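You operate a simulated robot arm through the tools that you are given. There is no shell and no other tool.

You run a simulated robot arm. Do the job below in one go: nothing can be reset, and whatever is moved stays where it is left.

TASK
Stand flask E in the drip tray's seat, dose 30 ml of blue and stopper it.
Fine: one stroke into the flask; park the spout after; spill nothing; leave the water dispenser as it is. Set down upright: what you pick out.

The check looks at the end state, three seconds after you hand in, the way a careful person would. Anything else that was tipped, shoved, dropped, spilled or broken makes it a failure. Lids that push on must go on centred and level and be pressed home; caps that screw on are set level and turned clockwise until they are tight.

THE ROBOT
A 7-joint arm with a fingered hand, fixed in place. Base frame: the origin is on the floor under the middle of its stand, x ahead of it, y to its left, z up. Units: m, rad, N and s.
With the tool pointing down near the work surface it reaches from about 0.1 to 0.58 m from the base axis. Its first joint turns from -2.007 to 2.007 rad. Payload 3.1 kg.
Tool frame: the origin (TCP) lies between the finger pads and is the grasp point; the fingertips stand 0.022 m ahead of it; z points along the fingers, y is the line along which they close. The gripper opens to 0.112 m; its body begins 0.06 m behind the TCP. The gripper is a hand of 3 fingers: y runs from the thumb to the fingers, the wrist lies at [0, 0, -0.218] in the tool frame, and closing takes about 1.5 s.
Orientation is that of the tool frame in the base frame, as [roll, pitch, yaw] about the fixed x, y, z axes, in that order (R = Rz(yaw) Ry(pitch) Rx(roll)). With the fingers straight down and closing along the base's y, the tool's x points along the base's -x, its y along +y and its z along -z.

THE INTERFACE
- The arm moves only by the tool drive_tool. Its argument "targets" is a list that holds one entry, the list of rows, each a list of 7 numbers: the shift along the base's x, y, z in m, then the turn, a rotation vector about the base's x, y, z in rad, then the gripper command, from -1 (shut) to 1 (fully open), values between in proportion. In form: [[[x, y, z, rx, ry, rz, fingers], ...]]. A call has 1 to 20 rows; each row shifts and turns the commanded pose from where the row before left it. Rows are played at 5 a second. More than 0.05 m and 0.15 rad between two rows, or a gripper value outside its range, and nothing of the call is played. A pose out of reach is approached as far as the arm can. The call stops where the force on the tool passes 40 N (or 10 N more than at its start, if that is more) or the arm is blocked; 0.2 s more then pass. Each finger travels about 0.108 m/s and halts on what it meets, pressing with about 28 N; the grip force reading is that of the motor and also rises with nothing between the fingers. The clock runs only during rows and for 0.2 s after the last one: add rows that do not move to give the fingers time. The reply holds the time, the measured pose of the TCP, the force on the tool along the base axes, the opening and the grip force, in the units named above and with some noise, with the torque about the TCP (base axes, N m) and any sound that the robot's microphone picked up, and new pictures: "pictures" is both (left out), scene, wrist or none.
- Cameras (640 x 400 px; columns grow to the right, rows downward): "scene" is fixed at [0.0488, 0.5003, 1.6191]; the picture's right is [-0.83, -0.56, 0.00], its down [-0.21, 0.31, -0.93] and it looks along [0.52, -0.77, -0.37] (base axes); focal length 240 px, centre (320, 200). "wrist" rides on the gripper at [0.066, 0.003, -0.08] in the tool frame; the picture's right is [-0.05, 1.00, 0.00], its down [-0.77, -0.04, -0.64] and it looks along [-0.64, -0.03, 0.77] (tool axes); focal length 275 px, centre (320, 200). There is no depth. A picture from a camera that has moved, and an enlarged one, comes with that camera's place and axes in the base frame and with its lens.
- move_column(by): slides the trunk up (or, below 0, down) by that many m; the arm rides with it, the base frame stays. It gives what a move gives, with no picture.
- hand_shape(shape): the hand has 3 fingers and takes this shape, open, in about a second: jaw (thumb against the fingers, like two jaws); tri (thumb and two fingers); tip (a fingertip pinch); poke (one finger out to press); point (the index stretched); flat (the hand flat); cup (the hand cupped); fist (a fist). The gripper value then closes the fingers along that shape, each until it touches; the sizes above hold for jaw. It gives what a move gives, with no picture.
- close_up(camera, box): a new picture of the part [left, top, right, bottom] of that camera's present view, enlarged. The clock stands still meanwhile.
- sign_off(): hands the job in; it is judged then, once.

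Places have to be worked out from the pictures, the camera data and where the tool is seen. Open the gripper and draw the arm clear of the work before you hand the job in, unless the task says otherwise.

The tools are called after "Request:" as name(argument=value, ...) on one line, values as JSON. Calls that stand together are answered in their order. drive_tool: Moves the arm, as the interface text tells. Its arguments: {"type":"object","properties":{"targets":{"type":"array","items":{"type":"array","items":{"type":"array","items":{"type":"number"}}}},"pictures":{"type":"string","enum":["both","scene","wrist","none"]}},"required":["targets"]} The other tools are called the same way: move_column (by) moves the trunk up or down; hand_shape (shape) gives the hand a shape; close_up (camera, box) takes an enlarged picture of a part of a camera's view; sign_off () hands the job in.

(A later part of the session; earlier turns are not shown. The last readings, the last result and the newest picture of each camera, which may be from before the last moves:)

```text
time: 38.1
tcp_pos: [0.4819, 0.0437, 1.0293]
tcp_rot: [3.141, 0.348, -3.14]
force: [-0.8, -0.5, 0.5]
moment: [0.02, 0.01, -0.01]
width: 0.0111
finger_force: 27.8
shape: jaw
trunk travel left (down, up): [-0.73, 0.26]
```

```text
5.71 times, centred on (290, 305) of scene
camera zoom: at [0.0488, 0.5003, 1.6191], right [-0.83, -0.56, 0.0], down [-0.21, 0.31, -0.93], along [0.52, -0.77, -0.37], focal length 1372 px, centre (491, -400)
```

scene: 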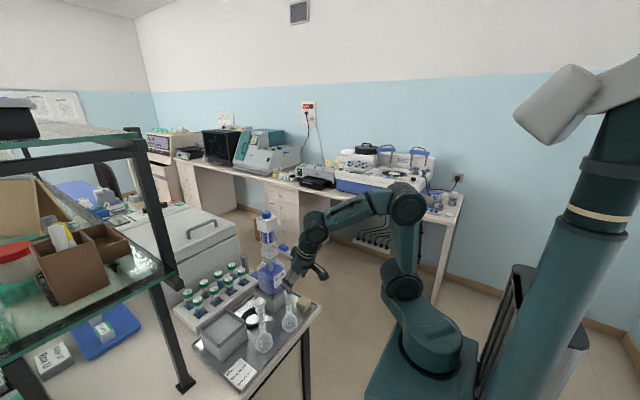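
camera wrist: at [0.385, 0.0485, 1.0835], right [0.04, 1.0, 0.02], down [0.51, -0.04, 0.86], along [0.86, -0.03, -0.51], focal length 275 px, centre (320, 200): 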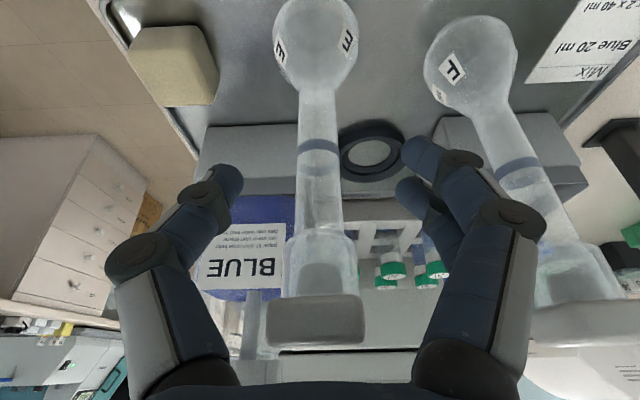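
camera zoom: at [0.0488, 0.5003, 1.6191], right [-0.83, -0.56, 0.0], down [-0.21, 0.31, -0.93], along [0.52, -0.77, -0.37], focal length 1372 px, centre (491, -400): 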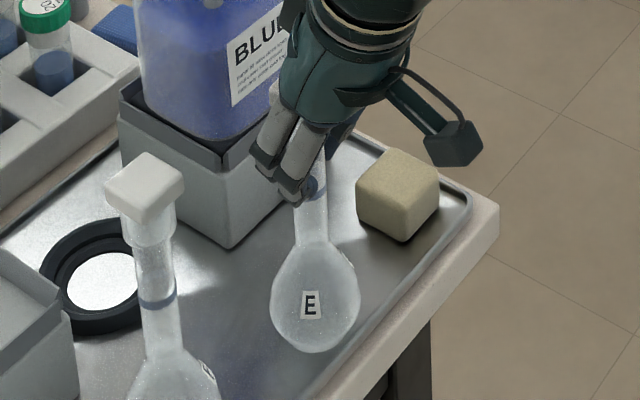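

The neck is now cradled by the thumb and two fingers. Lifting 15 mm to test the hold.

Request:
drive_tool(targets=[[[0, 0, 0.005, 0, 0, 0, -0.9], [0, 0, 0.005, 0, 0, 0, -0.9], [0, 0, 0.005, 0, 0, 0, -0.9], [0, 0, 0, 0, 0, 0, -0.9]]], pictures="wrist")

Request:
close_up(camera="scene", box=[260, 270, 320, 340])

```text
time: 39.1
tcp_pos: [0.4827, 0.0443, 1.0464]
tcp_rot: [-3.141, 0.348, -3.141]
force: [-0.1, 0.0, -0.5]
moment: [0.0, 0.01, 0.0]
width: 0.0106
finger_force: 28.1
shape: jaw
trunk travel left (down, up): [-0.73, 0.26]
camera wrist: at [0.3932, 0.0488, 1.0987], right [0.04, 1.0, 0.02], down [0.51, -0.04, 0.86], along [0.86, -0.03, -0.51], focal length 275 px, centre (320, 200)
```

wrist: 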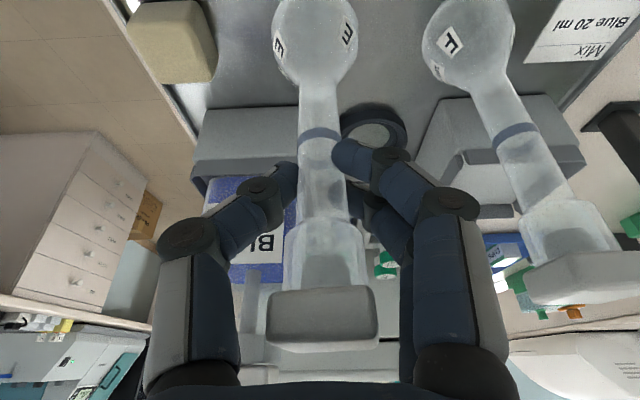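

```text
5.71 times, centred on (290, 305) of scene
camera zoom: at [0.0488, 0.5003, 1.6191], right [-0.83, -0.56, 0.0], down [-0.21, 0.31, -0.93], along [0.52, -0.77, -0.37], focal length 1372 px, centre (491, -400)
```

zoom: 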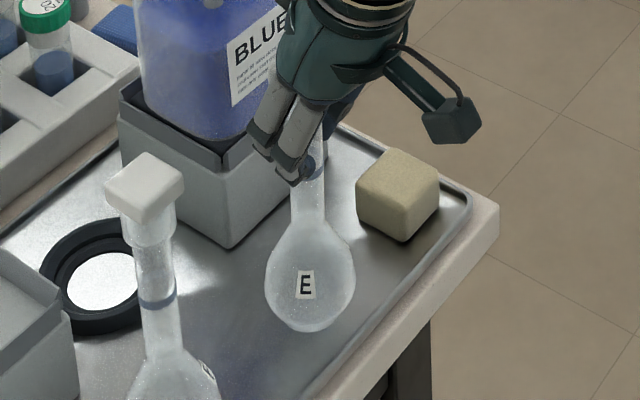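

The flask hangs vertical and firm in the grip. Raising it another 30 mm and carrying it diagonally toward the seat, staying between flask F and the dispenser base.

Request:
drive_tool(targets=[[[0, 0, 0.01, 0, 0, 0, -0.9], [0, 0, 0.01, 0, 0, 0, -0.9], [0, 0, 0.01, 0, 0, 0, -0.9], [0.011, 0.005, 0, 0, 0, 0, -0.9], [0.011, 0.005, 0, 0, 0, 0, -0.9], [0.0115, 0.0055, 0, 0, 0, 0, -0.9], [0.0167, 0.006, 0, 0, 0, 0, -0.9], [0.0167, 0.006, 0, 0, 0, 0, -0.9], [0.0166, 0.006, 0, 0, 0, 0, -0.9], [0.0167, 0.0058, 0, 0, 0, 0, -0.9], [0.0167, 0.0058, 0, 0, 0, 0, -0.9], [0.0166, 0.0059, 0, 0, 0, 0, -0.9], [0, 0, 0, 0, 0, 0, -0.9]]], pictures="both")

Request:
close_up(camera="scene", box=[220, 240, 310, 350])

Request:
close_up(camera="wrist", box=[220, 0, 420, 150])

```text
time: 41.9
tcp_pos: [0.614, 0.0983, 1.0749]
tcp_rot: [3.141, 0.348, -3.142]
force: [0.1, -0.5, -1.6]
moment: [0.0, 0.0, 0.0]
width: 0.0108
finger_force: 27.7
shape: jaw
trunk travel left (down, up): [-0.73, 0.26]
camera wrist: at [0.5256, 0.1014, 1.128], right [0.04, 1.0, 0.02], down [0.51, -0.04, 0.86], along [0.86, -0.03, -0.51], focal length 275 px, centre (320, 200)
```

scene: 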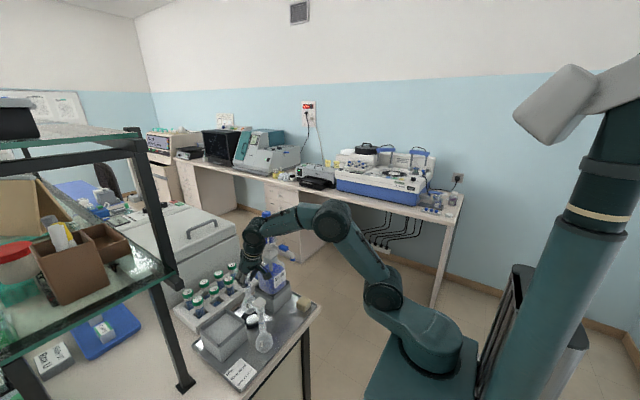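
wrist: 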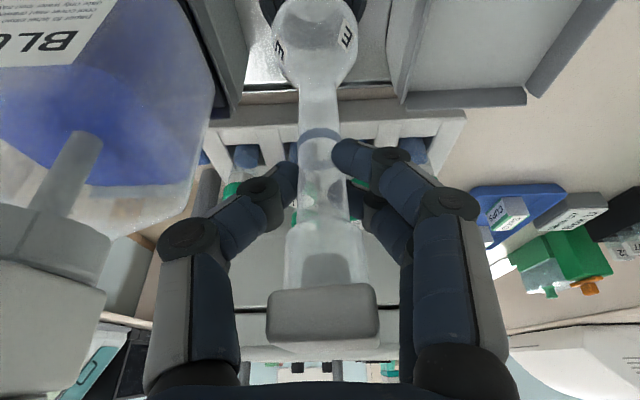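

```text
3.64 times, centred on (265, 295) of scene
camera zoom: at [0.0488, 0.5003, 1.6191], right [-0.83, -0.56, 0.0], down [-0.21, 0.31, -0.93], along [0.52, -0.77, -0.37], focal length 873 px, centre (520, -146)
```

zoom: 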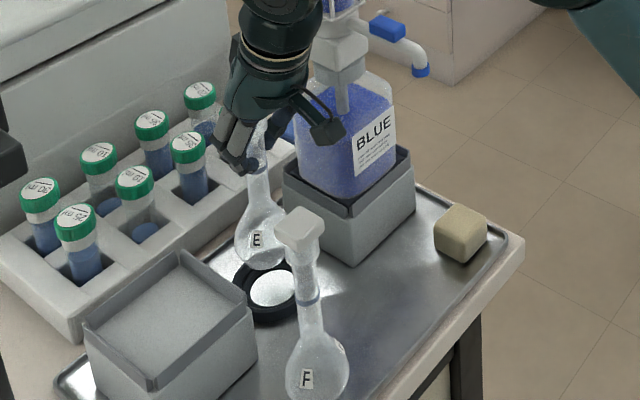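

```text
2.67 times, centred on (320, 75) of wrist
camera zoom: at [0.5256, 0.1014, 1.128], right [0.04, 1.0, 0.02], down [0.51, -0.04, 0.86], along [0.86, -0.03, -0.51], focal length 734 px, centre (320, 533)
```

zoom: 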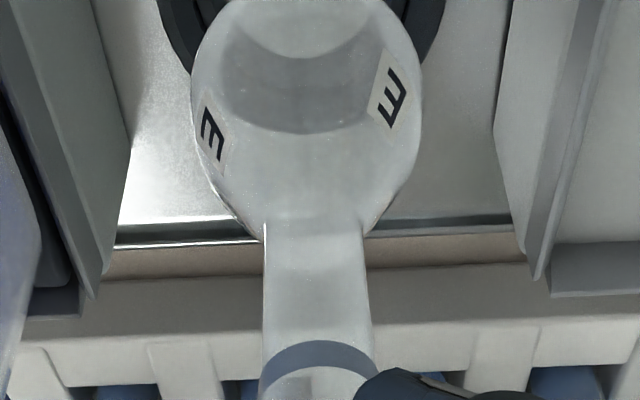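

The flask hangs over the seat. Zooming in from the scene camera to check alignment before lowering.

Request:
close_up(camera="scene", box=[235, 280, 285, 340])

Request:
close_up(camera="wrist", box=[250, 0, 390, 60])

```text
6.67 times, centred on (260, 310) of scene
camera zoom: at [0.0488, 0.5003, 1.6191], right [-0.83, -0.56, 0.0], down [-0.21, 0.31, -0.93], along [0.52, -0.77, -0.37], focal length 1601 px, centre (720, -533)
```

zoom: 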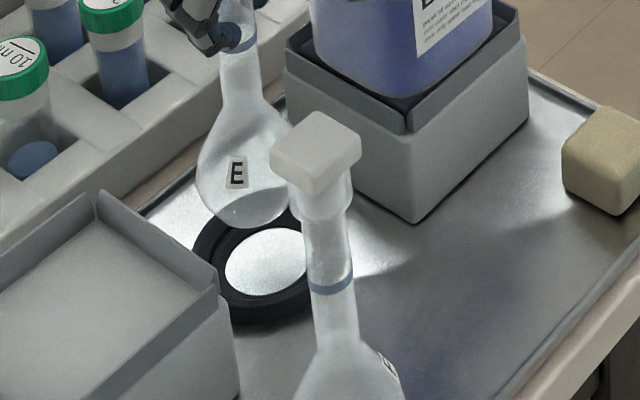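

```text
4.57 times, centred on (320, 30) of wrist
camera zoom: at [0.5256, 0.1014, 1.128], right [0.04, 1.0, 0.02], down [0.51, -0.04, 0.86], along [0.86, -0.03, -0.51], focal length 1258 px, centre (320, 977)
```

zoom: 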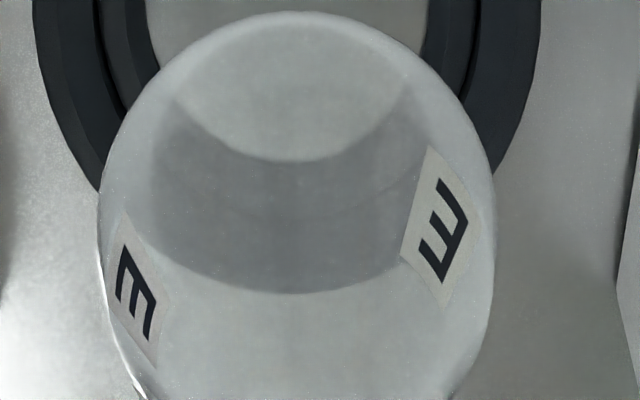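

The flask's bulb is at about (0.6245, 0.096) and the ring centre about (0.626, 0.0945), but the flask leans ~4° (bottom away from the robot). I'll rotate the hand +0.07 rad about y to bring it upright and shift 5 mm in x.

Request:
drive_tool(targets=[[[0.002, 0, 0, 0, 0.035, 0, -0.9], [0.003, 0, 0, 0, 0.035, 0, -0.9], [0, 0, 0, 0, 0, 0, -0.9]]], pictures="both")

Request:
close_up(camera="scene", box=[235, 270, 285, 330])

Request:
close_up(camera="wrist", box=[250, 0, 390, 60])

Request:
close_up(camera="wrist", box=[240, 60, 400, 180])

```text
time: 42.7
tcp_pos: [0.6191, 0.0966, 1.0746]
tcp_rot: [3.141, 0.278, -3.141]
force: [-0.2, 0.2, -1.3]
moment: [-0.03, 0.01, 0.01]
width: 0.0105
finger_force: 28.1
shape: jaw
trunk travel left (down, up): [-0.73, 0.26]
camera wrist: at [0.5346, 0.1009, 1.1348], right [0.04, 1.0, 0.01], down [0.57, -0.04, 0.82], along [0.82, -0.03, -0.57], focal length 275 px, centre (320, 200)
```

scene: 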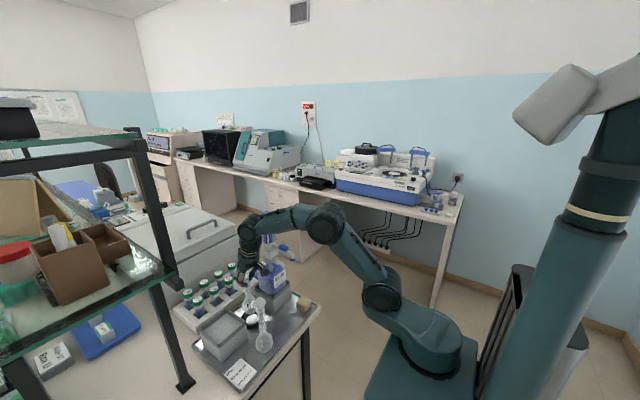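
wrist: 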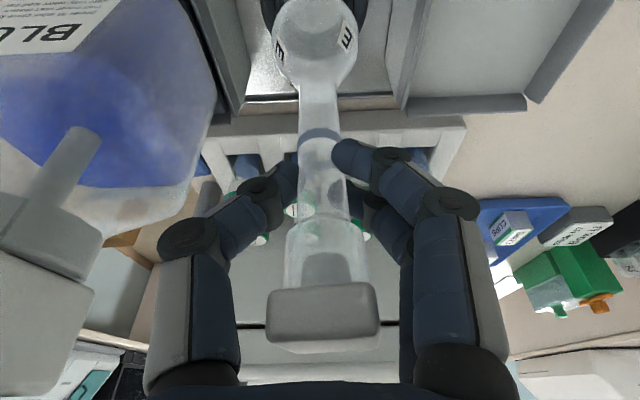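

```text
6.67 times, centred on (260, 300) of scene
camera zoom: at [0.0488, 0.5003, 1.6191], right [-0.83, -0.56, 0.0], down [-0.21, 0.31, -0.93], along [0.52, -0.77, -0.37], focal length 1601 px, centre (720, -467)
```

zoom: 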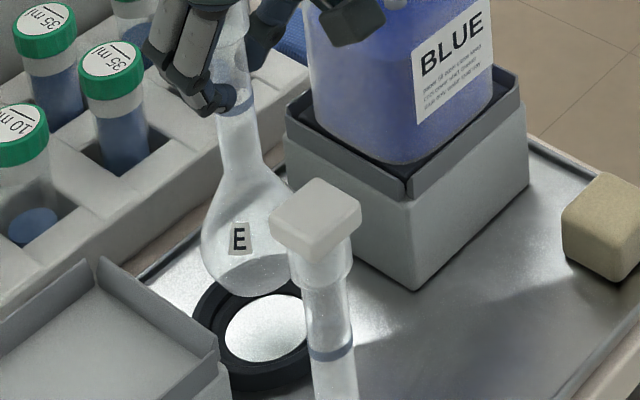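

```text
4.57 times, centred on (320, 30) of wrist
camera zoom: at [0.5346, 0.1009, 1.1348], right [0.04, 1.0, 0.01], down [0.57, -0.04, 0.82], along [0.82, -0.03, -0.57], focal length 1258 px, centre (320, 977)
```

zoom: 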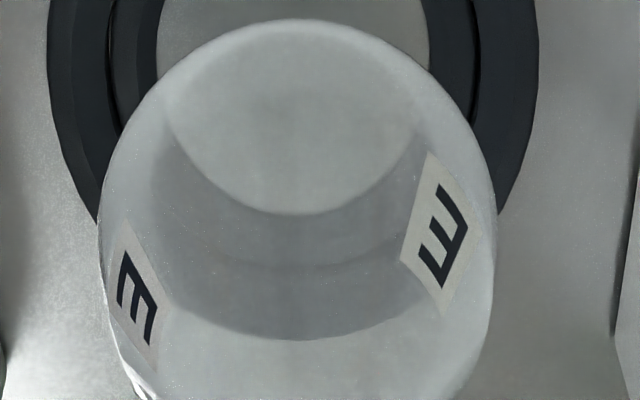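

```text
3.33 times, centred on (320, 120) of wrist
camera zoom: at [0.5346, 0.1009, 1.1348], right [0.04, 1.0, 0.01], down [0.57, -0.04, 0.82], along [0.82, -0.03, -0.57], focal length 918 px, centre (320, 467)
```

zoom: 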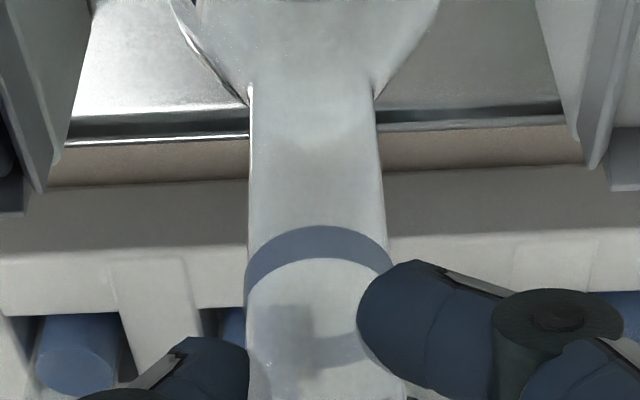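

The flask is now upright and centred over the ring within about 2 mm (bulb x≈0.625, y≈0.096; ring 0.626, 0.095). Lowering 30 mm with a tiny correction, then feeling for contact.

Request:
drive_tool(targets=[[[0.001, -0.0008, -0.006, 0, 0, 0, -0.9], [0, 0, -0.008, 0, 0, 0, -0.9], [0, 0, -0.008, 0, 0, 0, -0.9], [0, 0, -0.008, 0, 0, 0, -0.9], [0, 0, 0, 0, 0, 0, -0.9]]], pictures="wrist")

Request:
close_up(camera="scene", box=[235, 280, 285, 340])

Request:
close_up(camera="wrist", box=[250, 0, 390, 60])

```text
time: 43.9
tcp_pos: [0.6222, 0.0965, 1.0457]
tcp_rot: [-3.14, 0.278, -3.141]
force: [0.1, 0.5, -1.2]
moment: [-0.02, -0.01, -0.01]
width: 0.0106
finger_force: 27.6
shape: jaw
trunk travel left (down, up): [-0.73, 0.26]
camera wrist: at [0.536, 0.0999, 1.1045], right [0.05, 1.0, 0.01], down [0.57, -0.04, 0.82], along [0.82, -0.03, -0.57], focal length 275 px, centre (320, 200)
```

wrist: 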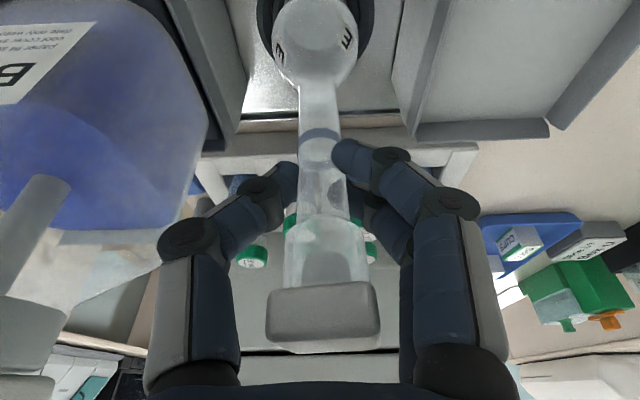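

```text
6.67 times, centred on (260, 310) of scene
camera zoom: at [0.0488, 0.5003, 1.6191], right [-0.83, -0.56, 0.0], down [-0.21, 0.31, -0.93], along [0.52, -0.77, -0.37], focal length 1601 px, centre (720, -533)
```

zoom: 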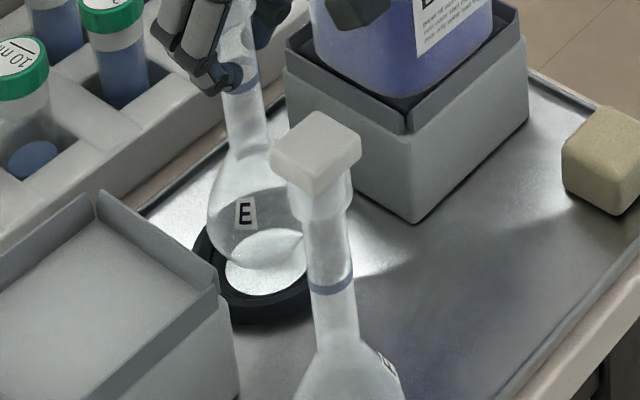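

```text
4.57 times, centred on (320, 30) of wrist
camera zoom: at [0.536, 0.0999, 1.1045], right [0.05, 1.0, 0.01], down [0.57, -0.04, 0.82], along [0.82, -0.03, -0.57], focal length 1258 px, centre (320, 977)
```

zoom: 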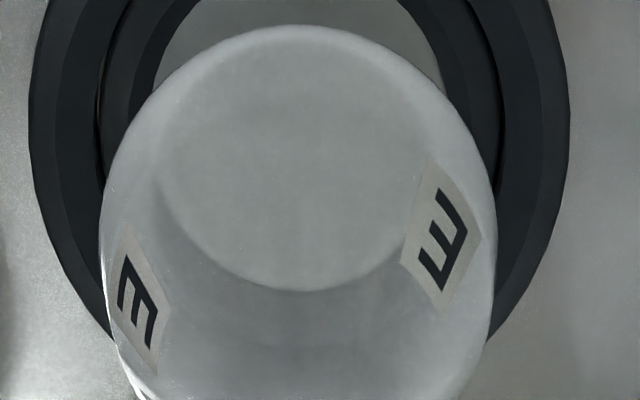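

Ring and bulb are concentric in the wrist view (299 vs 298.5 px). Lowering the last ~15 mm in small steps while watching the force.

Request:
drive_tool(targets=[[[0, 0, -0.003, 0, 0, 0, -0.9], [0, 0, -0.003, 0, 0, 0, -0.9], [0, 0, -0.003, 0, 0, 0, -0.9], [0, 0, 0, 0, 0, 0, -0.9]]], pictures="none")

Request:
drive_tool(targets=[[[0, 0, -0.002, 0, 0, 0, -0.9], [0, 0, 0, 0, 0, 0, -0.9]]], pictures="none")

Request:
drive_tool(targets=[[[0, 0, -0.002, 0, 0, 0, -0.9], [0, 0, 0, 0, 0, 0, -0.9]]], pictures="wrist")

Request:
close_up(camera="scene", box=[235, 280, 285, 340])

```text
time: 44.9
tcp_pos: [0.6212, 0.0958, 1.0365]
tcp_rot: [-3.141, 0.28, 3.141]
force: [0.0, -0.1, -1.0]
moment: [-0.03, -0.01, 0.01]
width: 0.0109
finger_force: 27.9
shape: jaw
trunk travel left (down, up): [-0.73, 0.26]
```

```text
time: 45.5
tcp_pos: [0.6226, 0.096, 1.034]
tcp_rot: [-3.141, 0.277, 3.142]
force: [0.8, 0.1, -0.9]
moment: [0.02, 0.01, 0.01]
width: 0.0105
finger_force: 28.0
shape: jaw
trunk travel left (down, up): [-0.73, 0.26]
```

```text
time: 46.1
tcp_pos: [0.622, 0.0963, 1.0311]
tcp_rot: [-3.14, 0.277, -3.141]
force: [-0.1, -0.3, -1.0]
moment: [0.0, 0.02, 0.0]
width: 0.0107
finger_force: 28.2
shape: jaw
trunk travel left (down, up): [-0.73, 0.26]
camera wrist: at [0.5362, 0.0997, 1.0915], right [0.05, 1.0, 0.01], down [0.57, -0.04, 0.82], along [0.82, -0.03, -0.57], focal length 275 px, centre (320, 200)
```

wrist: 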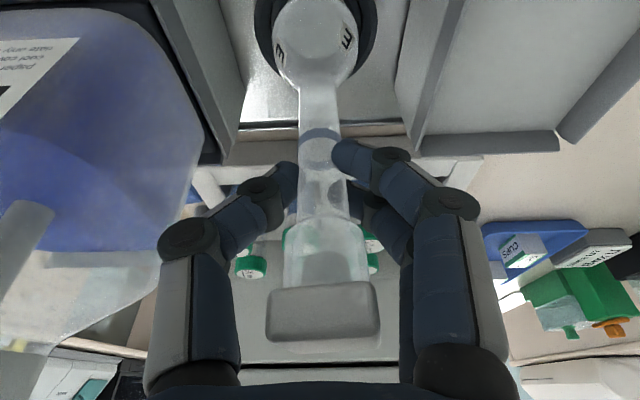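

```text
6.67 times, centred on (260, 310) of scene
camera zoom: at [0.0488, 0.5003, 1.6191], right [-0.83, -0.56, 0.0], down [-0.21, 0.31, -0.93], along [0.52, -0.77, -0.37], focal length 1601 px, centre (720, -533)
```

zoom: 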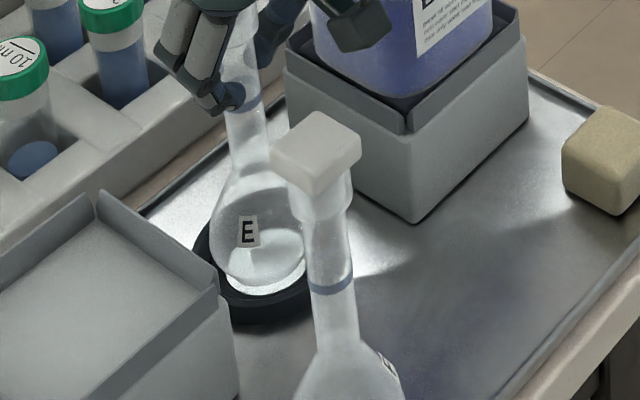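

Still no contact (0.002 m above where it stood on the tray). Continuing in 1 mm steps.

Request:
drive_tool(targets=[[[0, 0, -0.001, 0, 0, 0, -0.9], [0, 0, -0.001, 0, 0, 0, -0.9], [0, 0, 0, 0, 0, 0, -0.9]]], pictures="none")

Request:
drive_tool(targets=[[[0, 0, -0.001, 0, 0, 0, -0.9], [0, 0, 0, 0, 0, 0, -0.9]]], pictures="none")

Request:
close_up(camera="scene", box=[235, 280, 285, 340])

Request:
close_up(camera="wrist", box=[250, 0, 390, 60])

```text
time: 46.9
tcp_pos: [0.6205, 0.096, 1.029]
tcp_rot: [-3.142, 0.279, -3.141]
force: [-0.9, 0.1, 3.3]
moment: [0.02, -0.02, -0.02]
width: 0.0107
finger_force: 28.5
shape: jaw
trunk travel left (down, up): [-0.73, 0.26]
```

```text
time: 47.5
tcp_pos: [0.6204, 0.0947, 1.0285]
tcp_rot: [3.141, 0.281, 3.141]
force: [-0.1, -1.3, 5.8]
moment: [-0.02, -0.02, -0.03]
width: 0.0105
finger_force: 27.9
shape: jaw
trunk travel left (down, up): [-0.73, 0.26]
```

```text
6.67 times, centred on (260, 310) of scene
camera zoom: at [0.0488, 0.5003, 1.6191], right [-0.83, -0.56, 0.0], down [-0.21, 0.31, -0.93], along [0.52, -0.77, -0.37], focal length 1601 px, centre (720, -533)
```

zoom: 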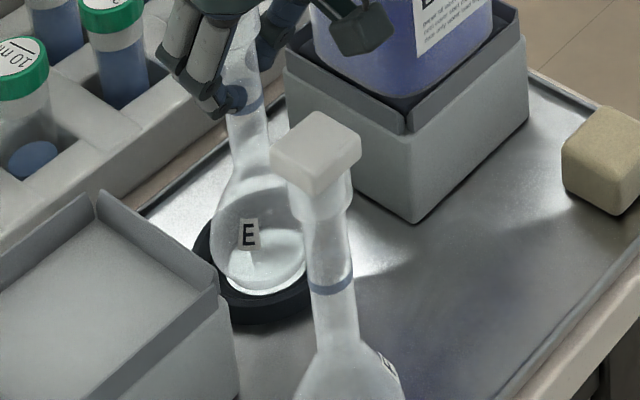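

```text
4.57 times, centred on (320, 30) of wrist
camera zoom: at [0.5359, 0.0992, 1.089], right [0.05, 1.0, 0.01], down [0.56, -0.04, 0.82], along [0.82, -0.03, -0.57], focal length 1258 px, centre (320, 977)
```

zoom: 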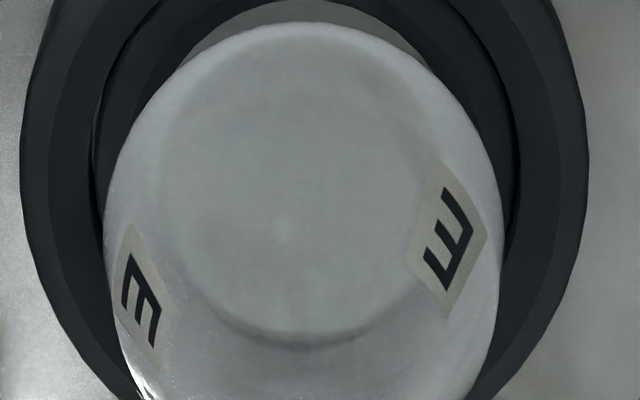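

Contact at the tray floor inside the ring (about 5 N), flask concentric with the ring. Releasing: relax 1 mm up and open.

Request:
drive_tool(targets=[[[0, 0, 0.001, 0, 0, 0, -0.8], [0, 0, 0, 0, 0, 0, -0.6], [0, 0, 0, 0, 0, 0, -0.35], [0, 0, 0, 0, 0, 0, -0.1], [0, 0, 0, 0, 0, 0, 0.15], [0, 0, 0, 0, 0, 0, 0.15]]], pictures="wrist")

Request:
close_up(camera="scene", box=[225, 250, 295, 340])

Request:
close_up(camera="wrist", box=[220, 0, 420, 150])

```text
time: 48.9
tcp_pos: [0.6228, 0.0955, 1.0298]
tcp_rot: [3.141, 0.279, -3.141]
force: [0.3, -0.2, -0.1]
moment: [0.03, 0.0, -0.02]
width: 0.064
finger_force: 0.0
shape: jaw
trunk travel left (down, up): [-0.73, 0.26]
camera wrist: at [0.5367, 0.0995, 1.0894], right [0.05, 1.0, 0.01], down [0.57, -0.04, 0.82], along [0.82, -0.03, -0.57], focal length 275 px, centre (320, 200)
```

wrist: 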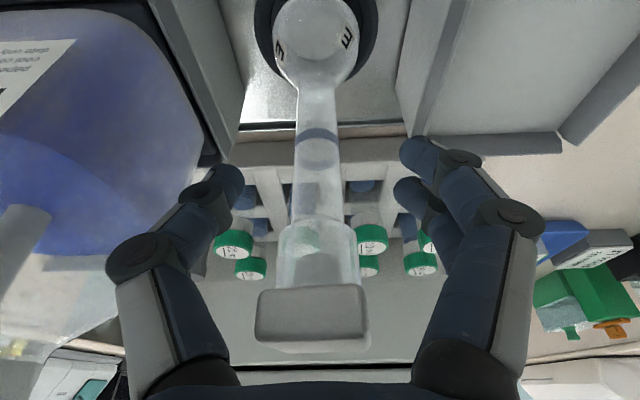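

```text
4.44 times, centred on (260, 295) of scene
camera zoom: at [0.0488, 0.5003, 1.6191], right [-0.83, -0.56, 0.0], down [-0.21, 0.31, -0.93], along [0.52, -0.77, -0.37], focal length 1067 px, centre (587, -222)
```

zoom: 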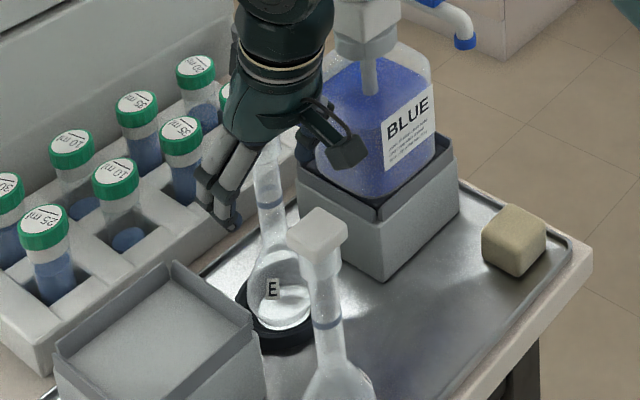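

```text
2.67 times, centred on (320, 75) of wrist
camera zoom: at [0.5367, 0.0995, 1.0894], right [0.05, 1.0, 0.01], down [0.57, -0.04, 0.82], along [0.82, -0.03, -0.57], focal length 734 px, centre (320, 533)
```

zoom: 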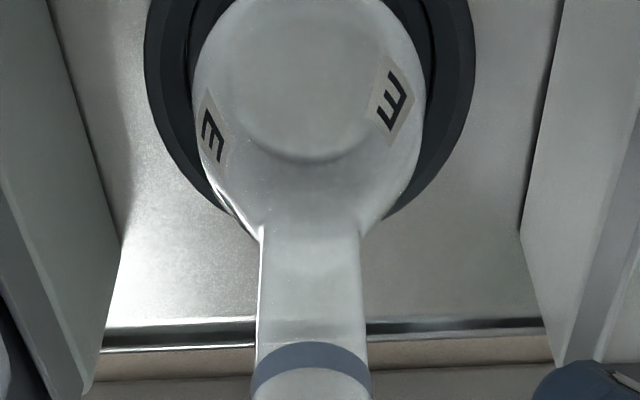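

Flask E stands concentric in the seat. Now raising the open hand so the fingertips are level with the stopper head (z≈1.0725) and centred on it.

Request:
drive_tool(targets=[[[0, 0, 0.0144, 0, 0, 0, 0.15], [0, 0, 0.0144, 0, 0, 0, 0.15], [0, 0, 0.0144, 0, 0, 0, 0.15], [-0.0017, -0.0016, 0.0145, 0, 0, 0, 0.15], [0, 0, 0, 0, 0, 0, 0.15]]], pictures="wrist")

Request:
close_up(camera="scene", box=[225, 240, 295, 320])

Request:
close_up(camera="wrist", box=[200, 80, 440, 260])

```text
time: 50.1
tcp_pos: [0.6198, 0.0938, 1.0881]
tcp_rot: [3.14, 0.278, 3.141]
force: [-0.6, 0.3, 0.1]
moment: [-0.04, 0.0, -0.01]
width: 0.064
finger_force: 0.2
shape: jaw
trunk travel left (down, up): [-0.73, 0.26]
camera wrist: at [0.5349, 0.0981, 1.1471], right [0.05, 1.0, 0.01], down [0.57, -0.04, 0.82], along [0.82, -0.03, -0.57], focal length 275 px, centre (320, 200)
```

wrist: 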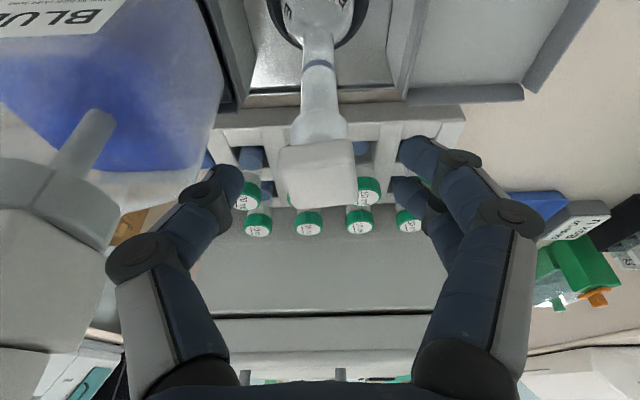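

```text
5.00 times, centred on (260, 280) of scene
camera zoom: at [0.0488, 0.5003, 1.6191], right [-0.83, -0.56, 0.0], down [-0.21, 0.31, -0.93], along [0.52, -0.77, -0.37], focal length 1201 px, centre (620, -200)
```

zoom: 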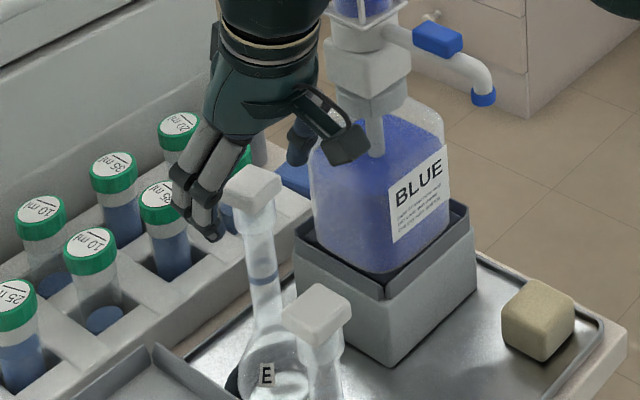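

```text
2.22 times, centred on (320, 170) of wrist
camera zoom: at [0.5349, 0.0981, 1.1471], right [0.05, 1.0, 0.01], down [0.57, -0.04, 0.82], along [0.82, -0.03, -0.57], focal length 612 px, centre (320, 267)
```

zoom: 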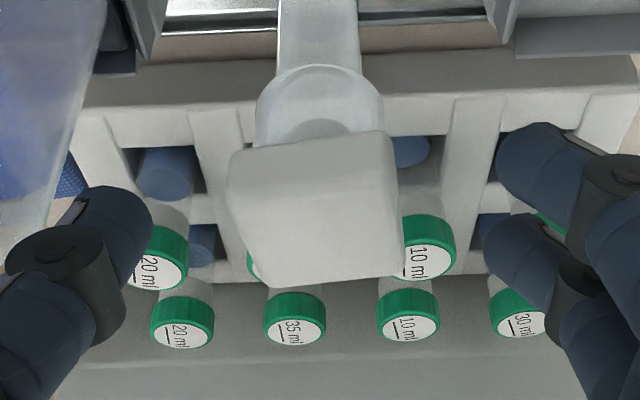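

The stopper head is centred between the tips (315 px vs grip centre 320). Closing on it.

Request:
drive_tool(targets=[[[0, -0.0008, 0, 0, 0, 0, 0.0], [0, 0, 0, 0, 0, 0, -0.2], [0, 0, 0, 0, 0, 0, -0.4], [0, 0, 0, 0, 0, 0, -0.6], [0, 0, 0, 0, 0, 0, -0.8], [0, 0, 0, 0, 0, 0, -0.8]]], pictures="wrist")

Request:
close_up(camera="scene", box=[225, 240, 295, 320])

Request:
close_up(camera="wrist", box=[200, 80, 440, 260])

```text
time: 51.5
tcp_pos: [0.6204, 0.0938, 1.0883]
tcp_rot: [3.141, 0.278, 3.14]
force: [-0.1, 0.0, -0.6]
moment: [0.01, 0.02, -0.01]
width: 0.0242
finger_force: 27.7
shape: jaw
trunk travel left (down, up): [-0.73, 0.26]
camera wrist: at [0.5351, 0.0974, 1.1467], right [0.05, 1.0, 0.01], down [0.57, -0.04, 0.82], along [0.82, -0.03, -0.57], focal length 275 px, centre (320, 200)
```

wrist: 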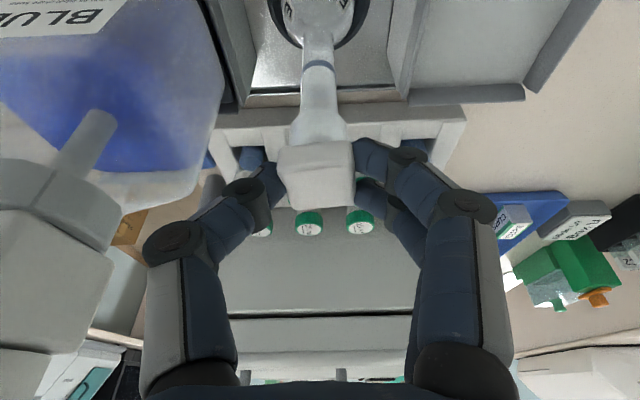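

```text
5.00 times, centred on (260, 280) of scene
camera zoom: at [0.0488, 0.5003, 1.6191], right [-0.83, -0.56, 0.0], down [-0.21, 0.31, -0.93], along [0.52, -0.77, -0.37], focal length 1201 px, centre (620, -200)
```

zoom: 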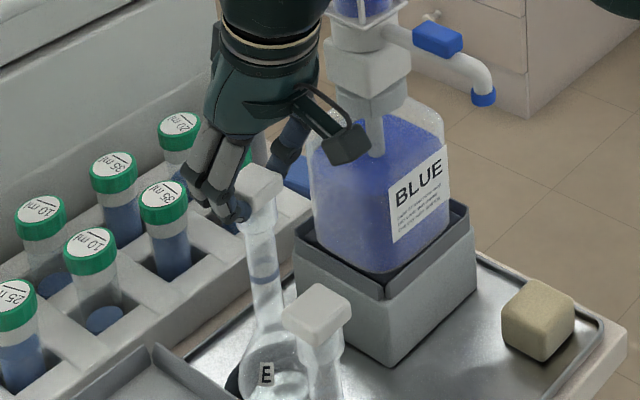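

```text
2.22 times, centred on (320, 170) of wrist
camera zoom: at [0.5351, 0.0974, 1.1467], right [0.05, 1.0, 0.01], down [0.57, -0.04, 0.82], along [0.82, -0.03, -0.57], focal length 612 px, centre (320, 267)
```

zoom: 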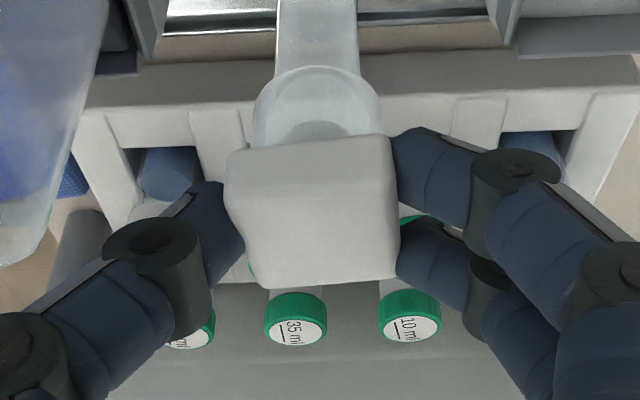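

The stopper head is gripped by all three fingertips. Pulling straight up slowly, 6 mm, and checking whether the flask stays.

Request:
drive_tool(targets=[[[0, 0, 0.002, 0, 0, 0, -0.85], [0, 0, 0.002, 0, 0, 0, -0.85], [0, 0, 0.002, 0, 0, 0, -0.85], [0, 0, 0, 0, 0, 0, -0.85]]], pictures="wrist")

Request:
close_up(camera="scene", box=[225, 250, 295, 340])

Request:
close_up(camera="wrist", box=[200, 0, 440, 180])

```text
time: 52.5
tcp_pos: [0.6208, 0.093, 1.0931]
tcp_rot: [3.141, 0.28, 3.141]
force: [0.2, 0.0, -0.9]
moment: [0.0, 0.01, 0.0]
width: 0.024
finger_force: 28.3
shape: jaw
trunk travel left (down, up): [-0.73, 0.26]
camera wrist: at [0.535, 0.0967, 1.1525], right [0.05, 1.0, 0.01], down [0.57, -0.04, 0.82], along [0.82, -0.03, -0.57], focal length 275 px, centre (320, 200)
```

wrist: 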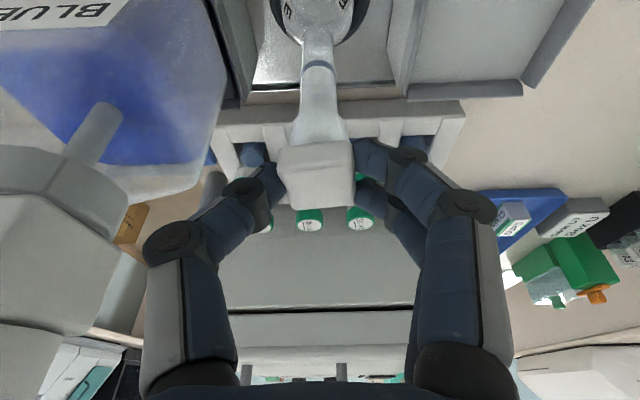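

```text
4.44 times, centred on (260, 295) of scene
camera zoom: at [0.0488, 0.5003, 1.6191], right [-0.83, -0.56, 0.0], down [-0.21, 0.31, -0.93], along [0.52, -0.77, -0.37], focal length 1067 px, centre (587, -222)
```

zoom: 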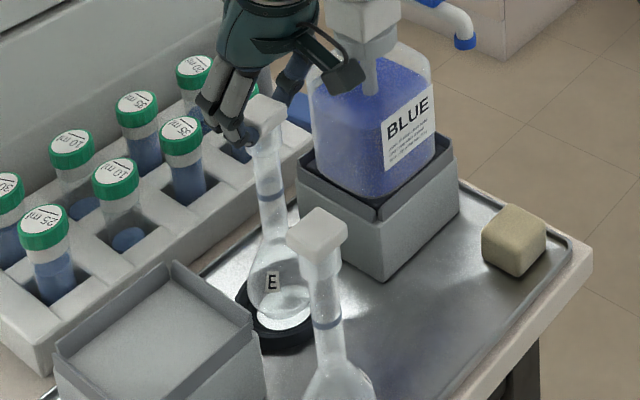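

```text
2.22 times, centred on (320, 90) of wrist
camera zoom: at [0.535, 0.0967, 1.1525], right [0.05, 1.0, 0.01], down [0.57, -0.04, 0.82], along [0.82, -0.03, -0.57], focal length 612 px, centre (320, 444)
```

zoom: 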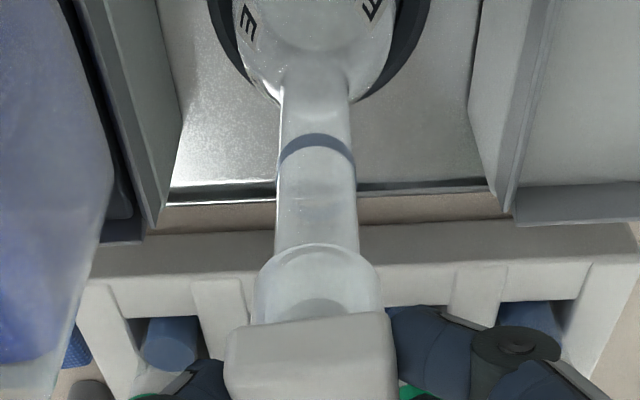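

The flask rose with the stopper: its friction fit carries the flask's weight (about 1 N). It hangs only 6 mm up inside the ring, so I'll try a brisk down-up reversal whose peak pull occurs at the lowest point, where a freed flask would drop just a few mm into the ring.

Request:
drive_tool(targets=[[[0, 0, 0.015, 0, 0, 0, -1], [0, 0, 0.015, 0, 0, 0, -1], [0, 0, 0, 0, 0, 0, -1], [0, 0, -0.03, 0, 0, 0, -1], [0, 0, 0.03, 0, 0, 0, -1], [0, 0, 0, 0, 0, 0, -1]]], pictures="wrist")

Request:
close_up(camera="scene", box=[225, 250, 295, 340])

```text
time: 53.9
tcp_pos: [0.6212, 0.0939, 1.1235]
tcp_rot: [3.141, 0.278, -3.141]
force: [0.4, -0.6, -0.2]
moment: [-0.04, 0.03, 0.01]
width: 0.0247
finger_force: 27.7
shape: jaw
trunk travel left (down, up): [-0.73, 0.26]
camera wrist: at [0.5351, 0.0975, 1.1833], right [0.05, 1.0, 0.01], down [0.57, -0.04, 0.82], along [0.82, -0.03, -0.57], focal length 275 px, centre (320, 200)
```

wrist: 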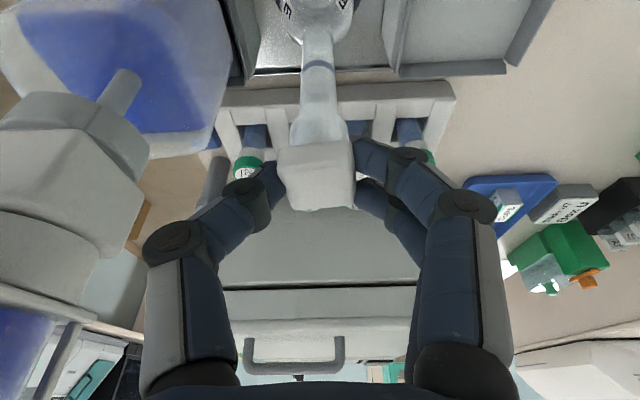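

```text
4.44 times, centred on (260, 295) of scene
camera zoom: at [0.0488, 0.5003, 1.6191], right [-0.83, -0.56, 0.0], down [-0.21, 0.31, -0.93], along [0.52, -0.77, -0.37], focal length 1067 px, centre (587, -222)
```

zoom: 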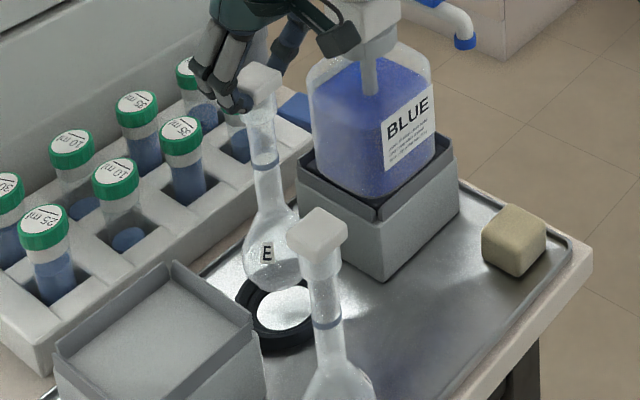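

It is still attached. Trying once more with the largest permitted stroke (50 mm), again with its lowest point 6 mm above the tray inside the ring.

Request:
drive_tool(targets=[[[0, 0, 0.01, 0, 0, 0, -1], [0, 0, 0.01, 0, 0, 0, -1], [0, 0, 0, 0, 0, 0, -1], [0, 0, -0.049, 0, 0, 0, -1], [0, 0, 0.049, 0, 0, 0, -1], [0, 0, 0, 0, 0, 0, -1]]], pictures="wrist")

Request:
close_up(camera="scene", box=[225, 250, 295, 340])

Request:
close_up(camera="wrist", box=[240, 60, 400, 180])

```text
time: 55.3
tcp_pos: [0.621, 0.0934, 1.1421]
tcp_rot: [3.141, 0.278, 3.141]
force: [0.0, -0.3, -1.0]
moment: [0.0, 0.04, 0.0]
width: 0.0241
finger_force: 28.2
shape: jaw
trunk travel left (down, up): [-0.73, 0.26]
camera wrist: at [0.5362, 0.0972, 1.2021], right [0.04, 1.0, 0.01], down [0.57, -0.04, 0.82], along [0.82, -0.03, -0.57], focal length 275 px, centre (320, 200)
```

wrist: 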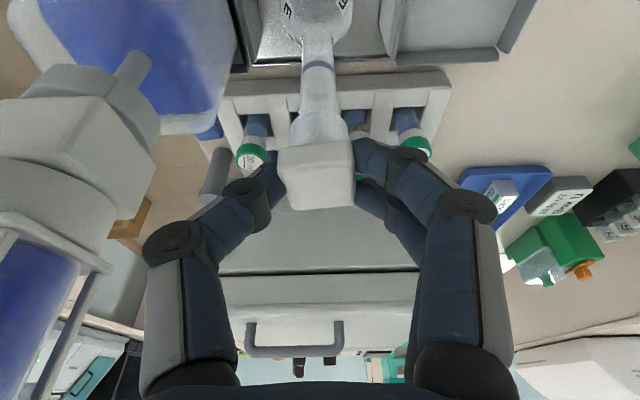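

```text
4.44 times, centred on (260, 295) of scene
camera zoom: at [0.0488, 0.5003, 1.6191], right [-0.83, -0.56, 0.0], down [-0.21, 0.31, -0.93], along [0.52, -0.77, -0.37], focal length 1067 px, centre (587, -222)
```

zoom: 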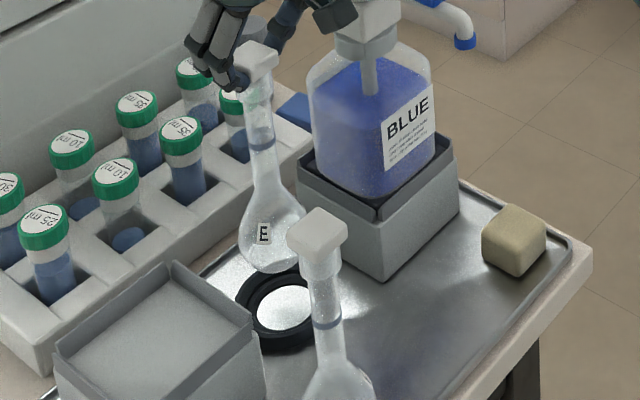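

```text
3.33 times, centred on (320, 120) of wrist
camera zoom: at [0.5362, 0.0972, 1.2021], right [0.04, 1.0, 0.01], down [0.57, -0.04, 0.82], along [0.82, -0.03, -0.57], focal length 918 px, centre (320, 467)
```

zoom: 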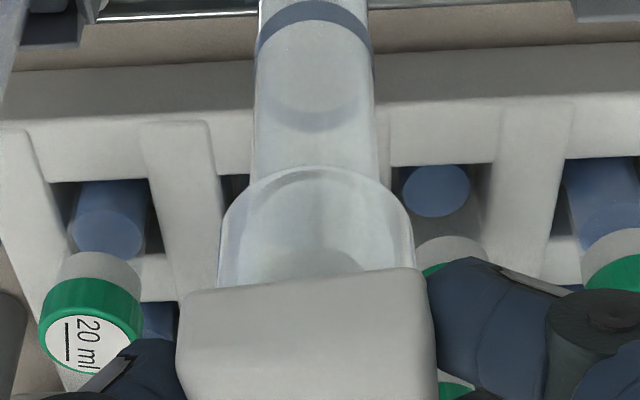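

Inertia is not enough. Next idea: use leverage – with the base blocked sideways by the ring, moving the level-held stopper sideways puts a large prying moment on its short plug. First I set the flask back down on the tray in the ring.

Request:
drive_tool(targets=[[[0, 0, -0.015, 0, 0, 0, -1], [0, 0, -0.015, 0, 0, 0, -1], [0, 0, -0.015, 0, 0, 0, -1], [0, 0, -0.008, 0, 0, 0, -1], [0, 0, -0.002, 0, 0, 0, -1], [0, 0, -0.001, 0, 0, 0, -1], [0, 0, 0, 0, 0, 0, -1]]], pictures="none")

Request:
close_up(camera="wrist", box=[220, 0, 420, 150])

Request:
close_up(camera="scene", box=[225, 250, 295, 340])

```text
time: 56.9
tcp_pos: [0.6208, 0.0921, 1.0867]
tcp_rot: [3.141, 0.279, -3.141]
force: [-0.2, -0.2, -1.8]
moment: [-0.03, 0.03, 0.0]
width: 0.0245
finger_force: 27.7
shape: jaw
trunk travel left (down, up): [-0.73, 0.26]
```

```text
2.67 times, centred on (320, 75) of wrist
camera zoom: at [0.5349, 0.0972, 1.1465], right [0.05, 1.0, 0.01], down [0.57, -0.04, 0.82], along [0.82, -0.03, -0.57], focal length 734 px, centre (320, 533)
```

zoom: 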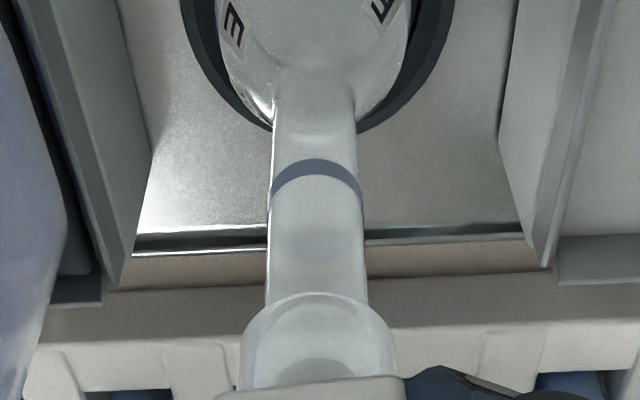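

```text
4.44 times, centred on (260, 295) of scene
camera zoom: at [0.0488, 0.5003, 1.6191], right [-0.83, -0.56, 0.0], down [-0.21, 0.31, -0.93], along [0.52, -0.77, -0.37], focal length 1067 px, centre (587, -222)
```

zoom: 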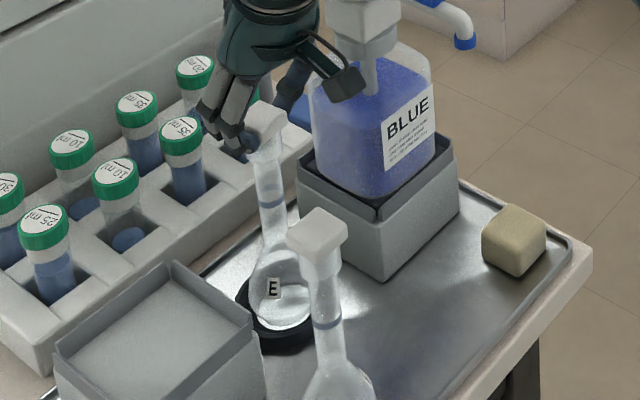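

Base is at tray level. Now stepping the level-held stopper sideways (+y) in small increments while reading force and torque.

Request:
drive_tool(targets=[[[0, 0.002, 0, 0, 0, 0, -1], [0, 0.002, 0, 0, 0, 0, -1], [0, 0, 0, 0, 0, 0, -1]]], pictures="none")

Request:
drive_tool(targets=[[[0, 0.002, 0, 0, 0, 0, -1], [0, 0.002, 0, 0, 0, 0, -1], [0, 0, 0, 0, 0, 0, -1]]], pictures="none")

Request:
close_up(camera="wrist", box=[220, 0, 420, 150])

```text
time: 57.7
tcp_pos: [0.6198, 0.0969, 1.0875]
tcp_rot: [-3.141, 0.28, 3.14]
force: [-0.6, -0.5, -0.1]
moment: [-0.02, 0.01, 0.04]
width: 0.0243
finger_force: 27.5
shape: jaw
trunk travel left (down, up): [-0.73, 0.26]
heard: snap
```

```text
time: 58.5
tcp_pos: [0.6194, 0.1013, 1.0879]
tcp_rot: [3.141, 0.279, -3.141]
force: [0.2, -0.5, -0.1]
moment: [0.02, 0.0, 0.0]
width: 0.0243
finger_force: 28.2
shape: jaw
trunk travel left (down, up): [-0.73, 0.26]
```

```text
2.67 times, centred on (320, 75) of wrist
camera zoom: at [0.5346, 0.1053, 1.147], right [0.04, 1.0, 0.01], down [0.57, -0.04, 0.82], along [0.82, -0.03, -0.57], focal length 734 px, centre (320, 533)
```

zoom: 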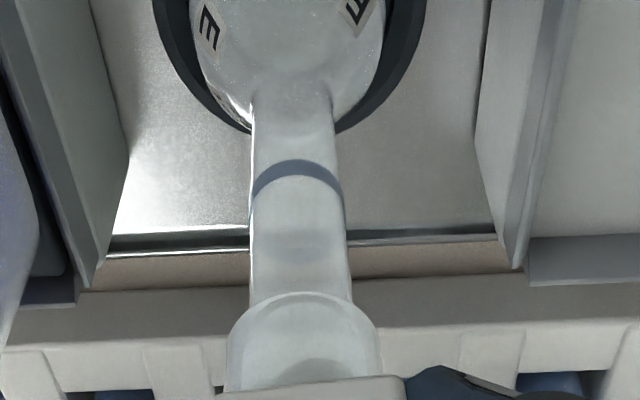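

A snap was heard and the side force vanished – the stopper seems to have come loose. I'll move back 4 mm to let the flask stand straight, then lift slowly and look.

Request:
drive_tool(targets=[[[0, -0.002, 0.001, 0, 0, 0, -1], [0, -0.002, 0.001, 0, 0, 0, -1], [0, -0.002, 0.002, 0, 0, 0, -1], [0, 0, 0, 0, 0, 0, -1]]], pictures="wrist")

Request:
close_up(camera="wrist", box=[220, 40, 420, 190])

Request:
close_up(camera="scene", box=[225, 250, 295, 340])

```text
time: 59.5
tcp_pos: [0.6194, 0.0952, 1.0918]
tcp_rot: [3.141, 0.28, -3.14]
force: [0.3, -0.2, 0.4]
moment: [-0.02, -0.02, 0.0]
width: 0.0243
finger_force: 28.0
shape: jaw
trunk travel left (down, up): [-0.73, 0.26]
camera wrist: at [0.535, 0.0992, 1.1515], right [0.05, 1.0, 0.01], down [0.57, -0.04, 0.82], along [0.82, -0.03, -0.57], focal length 275 px, centre (320, 200)
```

wrist: 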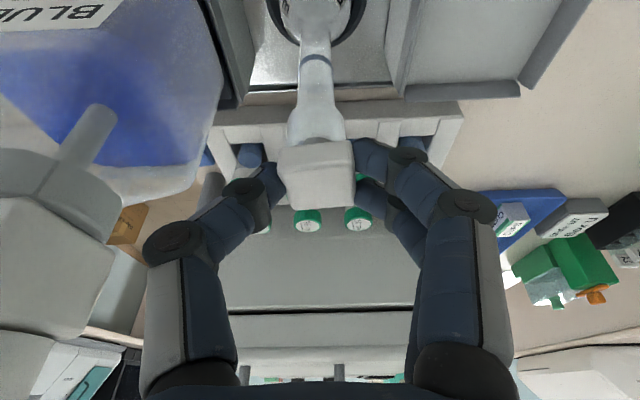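

```text
2.67 times, centred on (320, 115) of wrist
camera zoom: at [0.535, 0.0992, 1.1515], right [0.05, 1.0, 0.01], down [0.57, -0.04, 0.82], along [0.82, -0.03, -0.57], focal length 734 px, centre (320, 427)
```

zoom: 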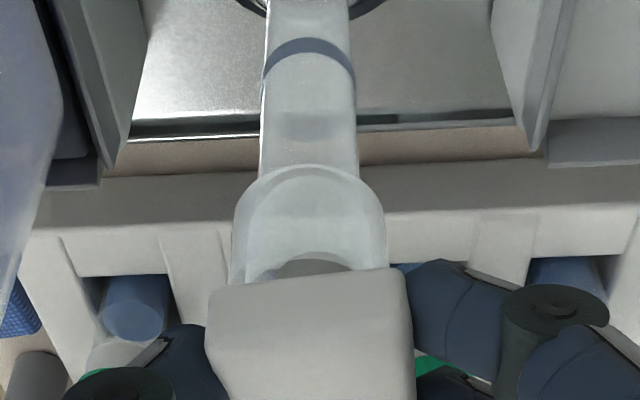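

```text
4.44 times, centred on (260, 295) of scene
camera zoom: at [0.0488, 0.5003, 1.6191], right [-0.83, -0.56, 0.0], down [-0.21, 0.31, -0.93], along [0.52, -0.77, -0.37], focal length 1067 px, centre (587, -222)
```

zoom: 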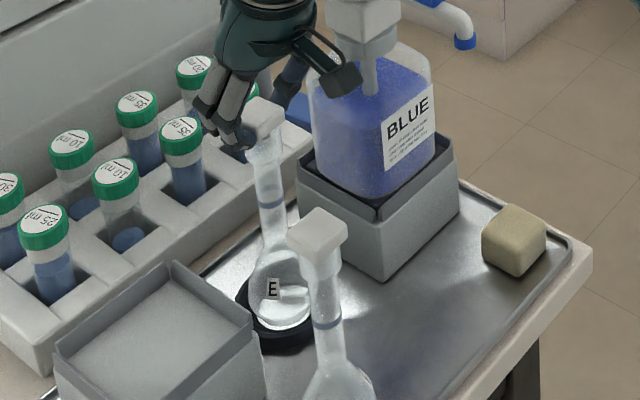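

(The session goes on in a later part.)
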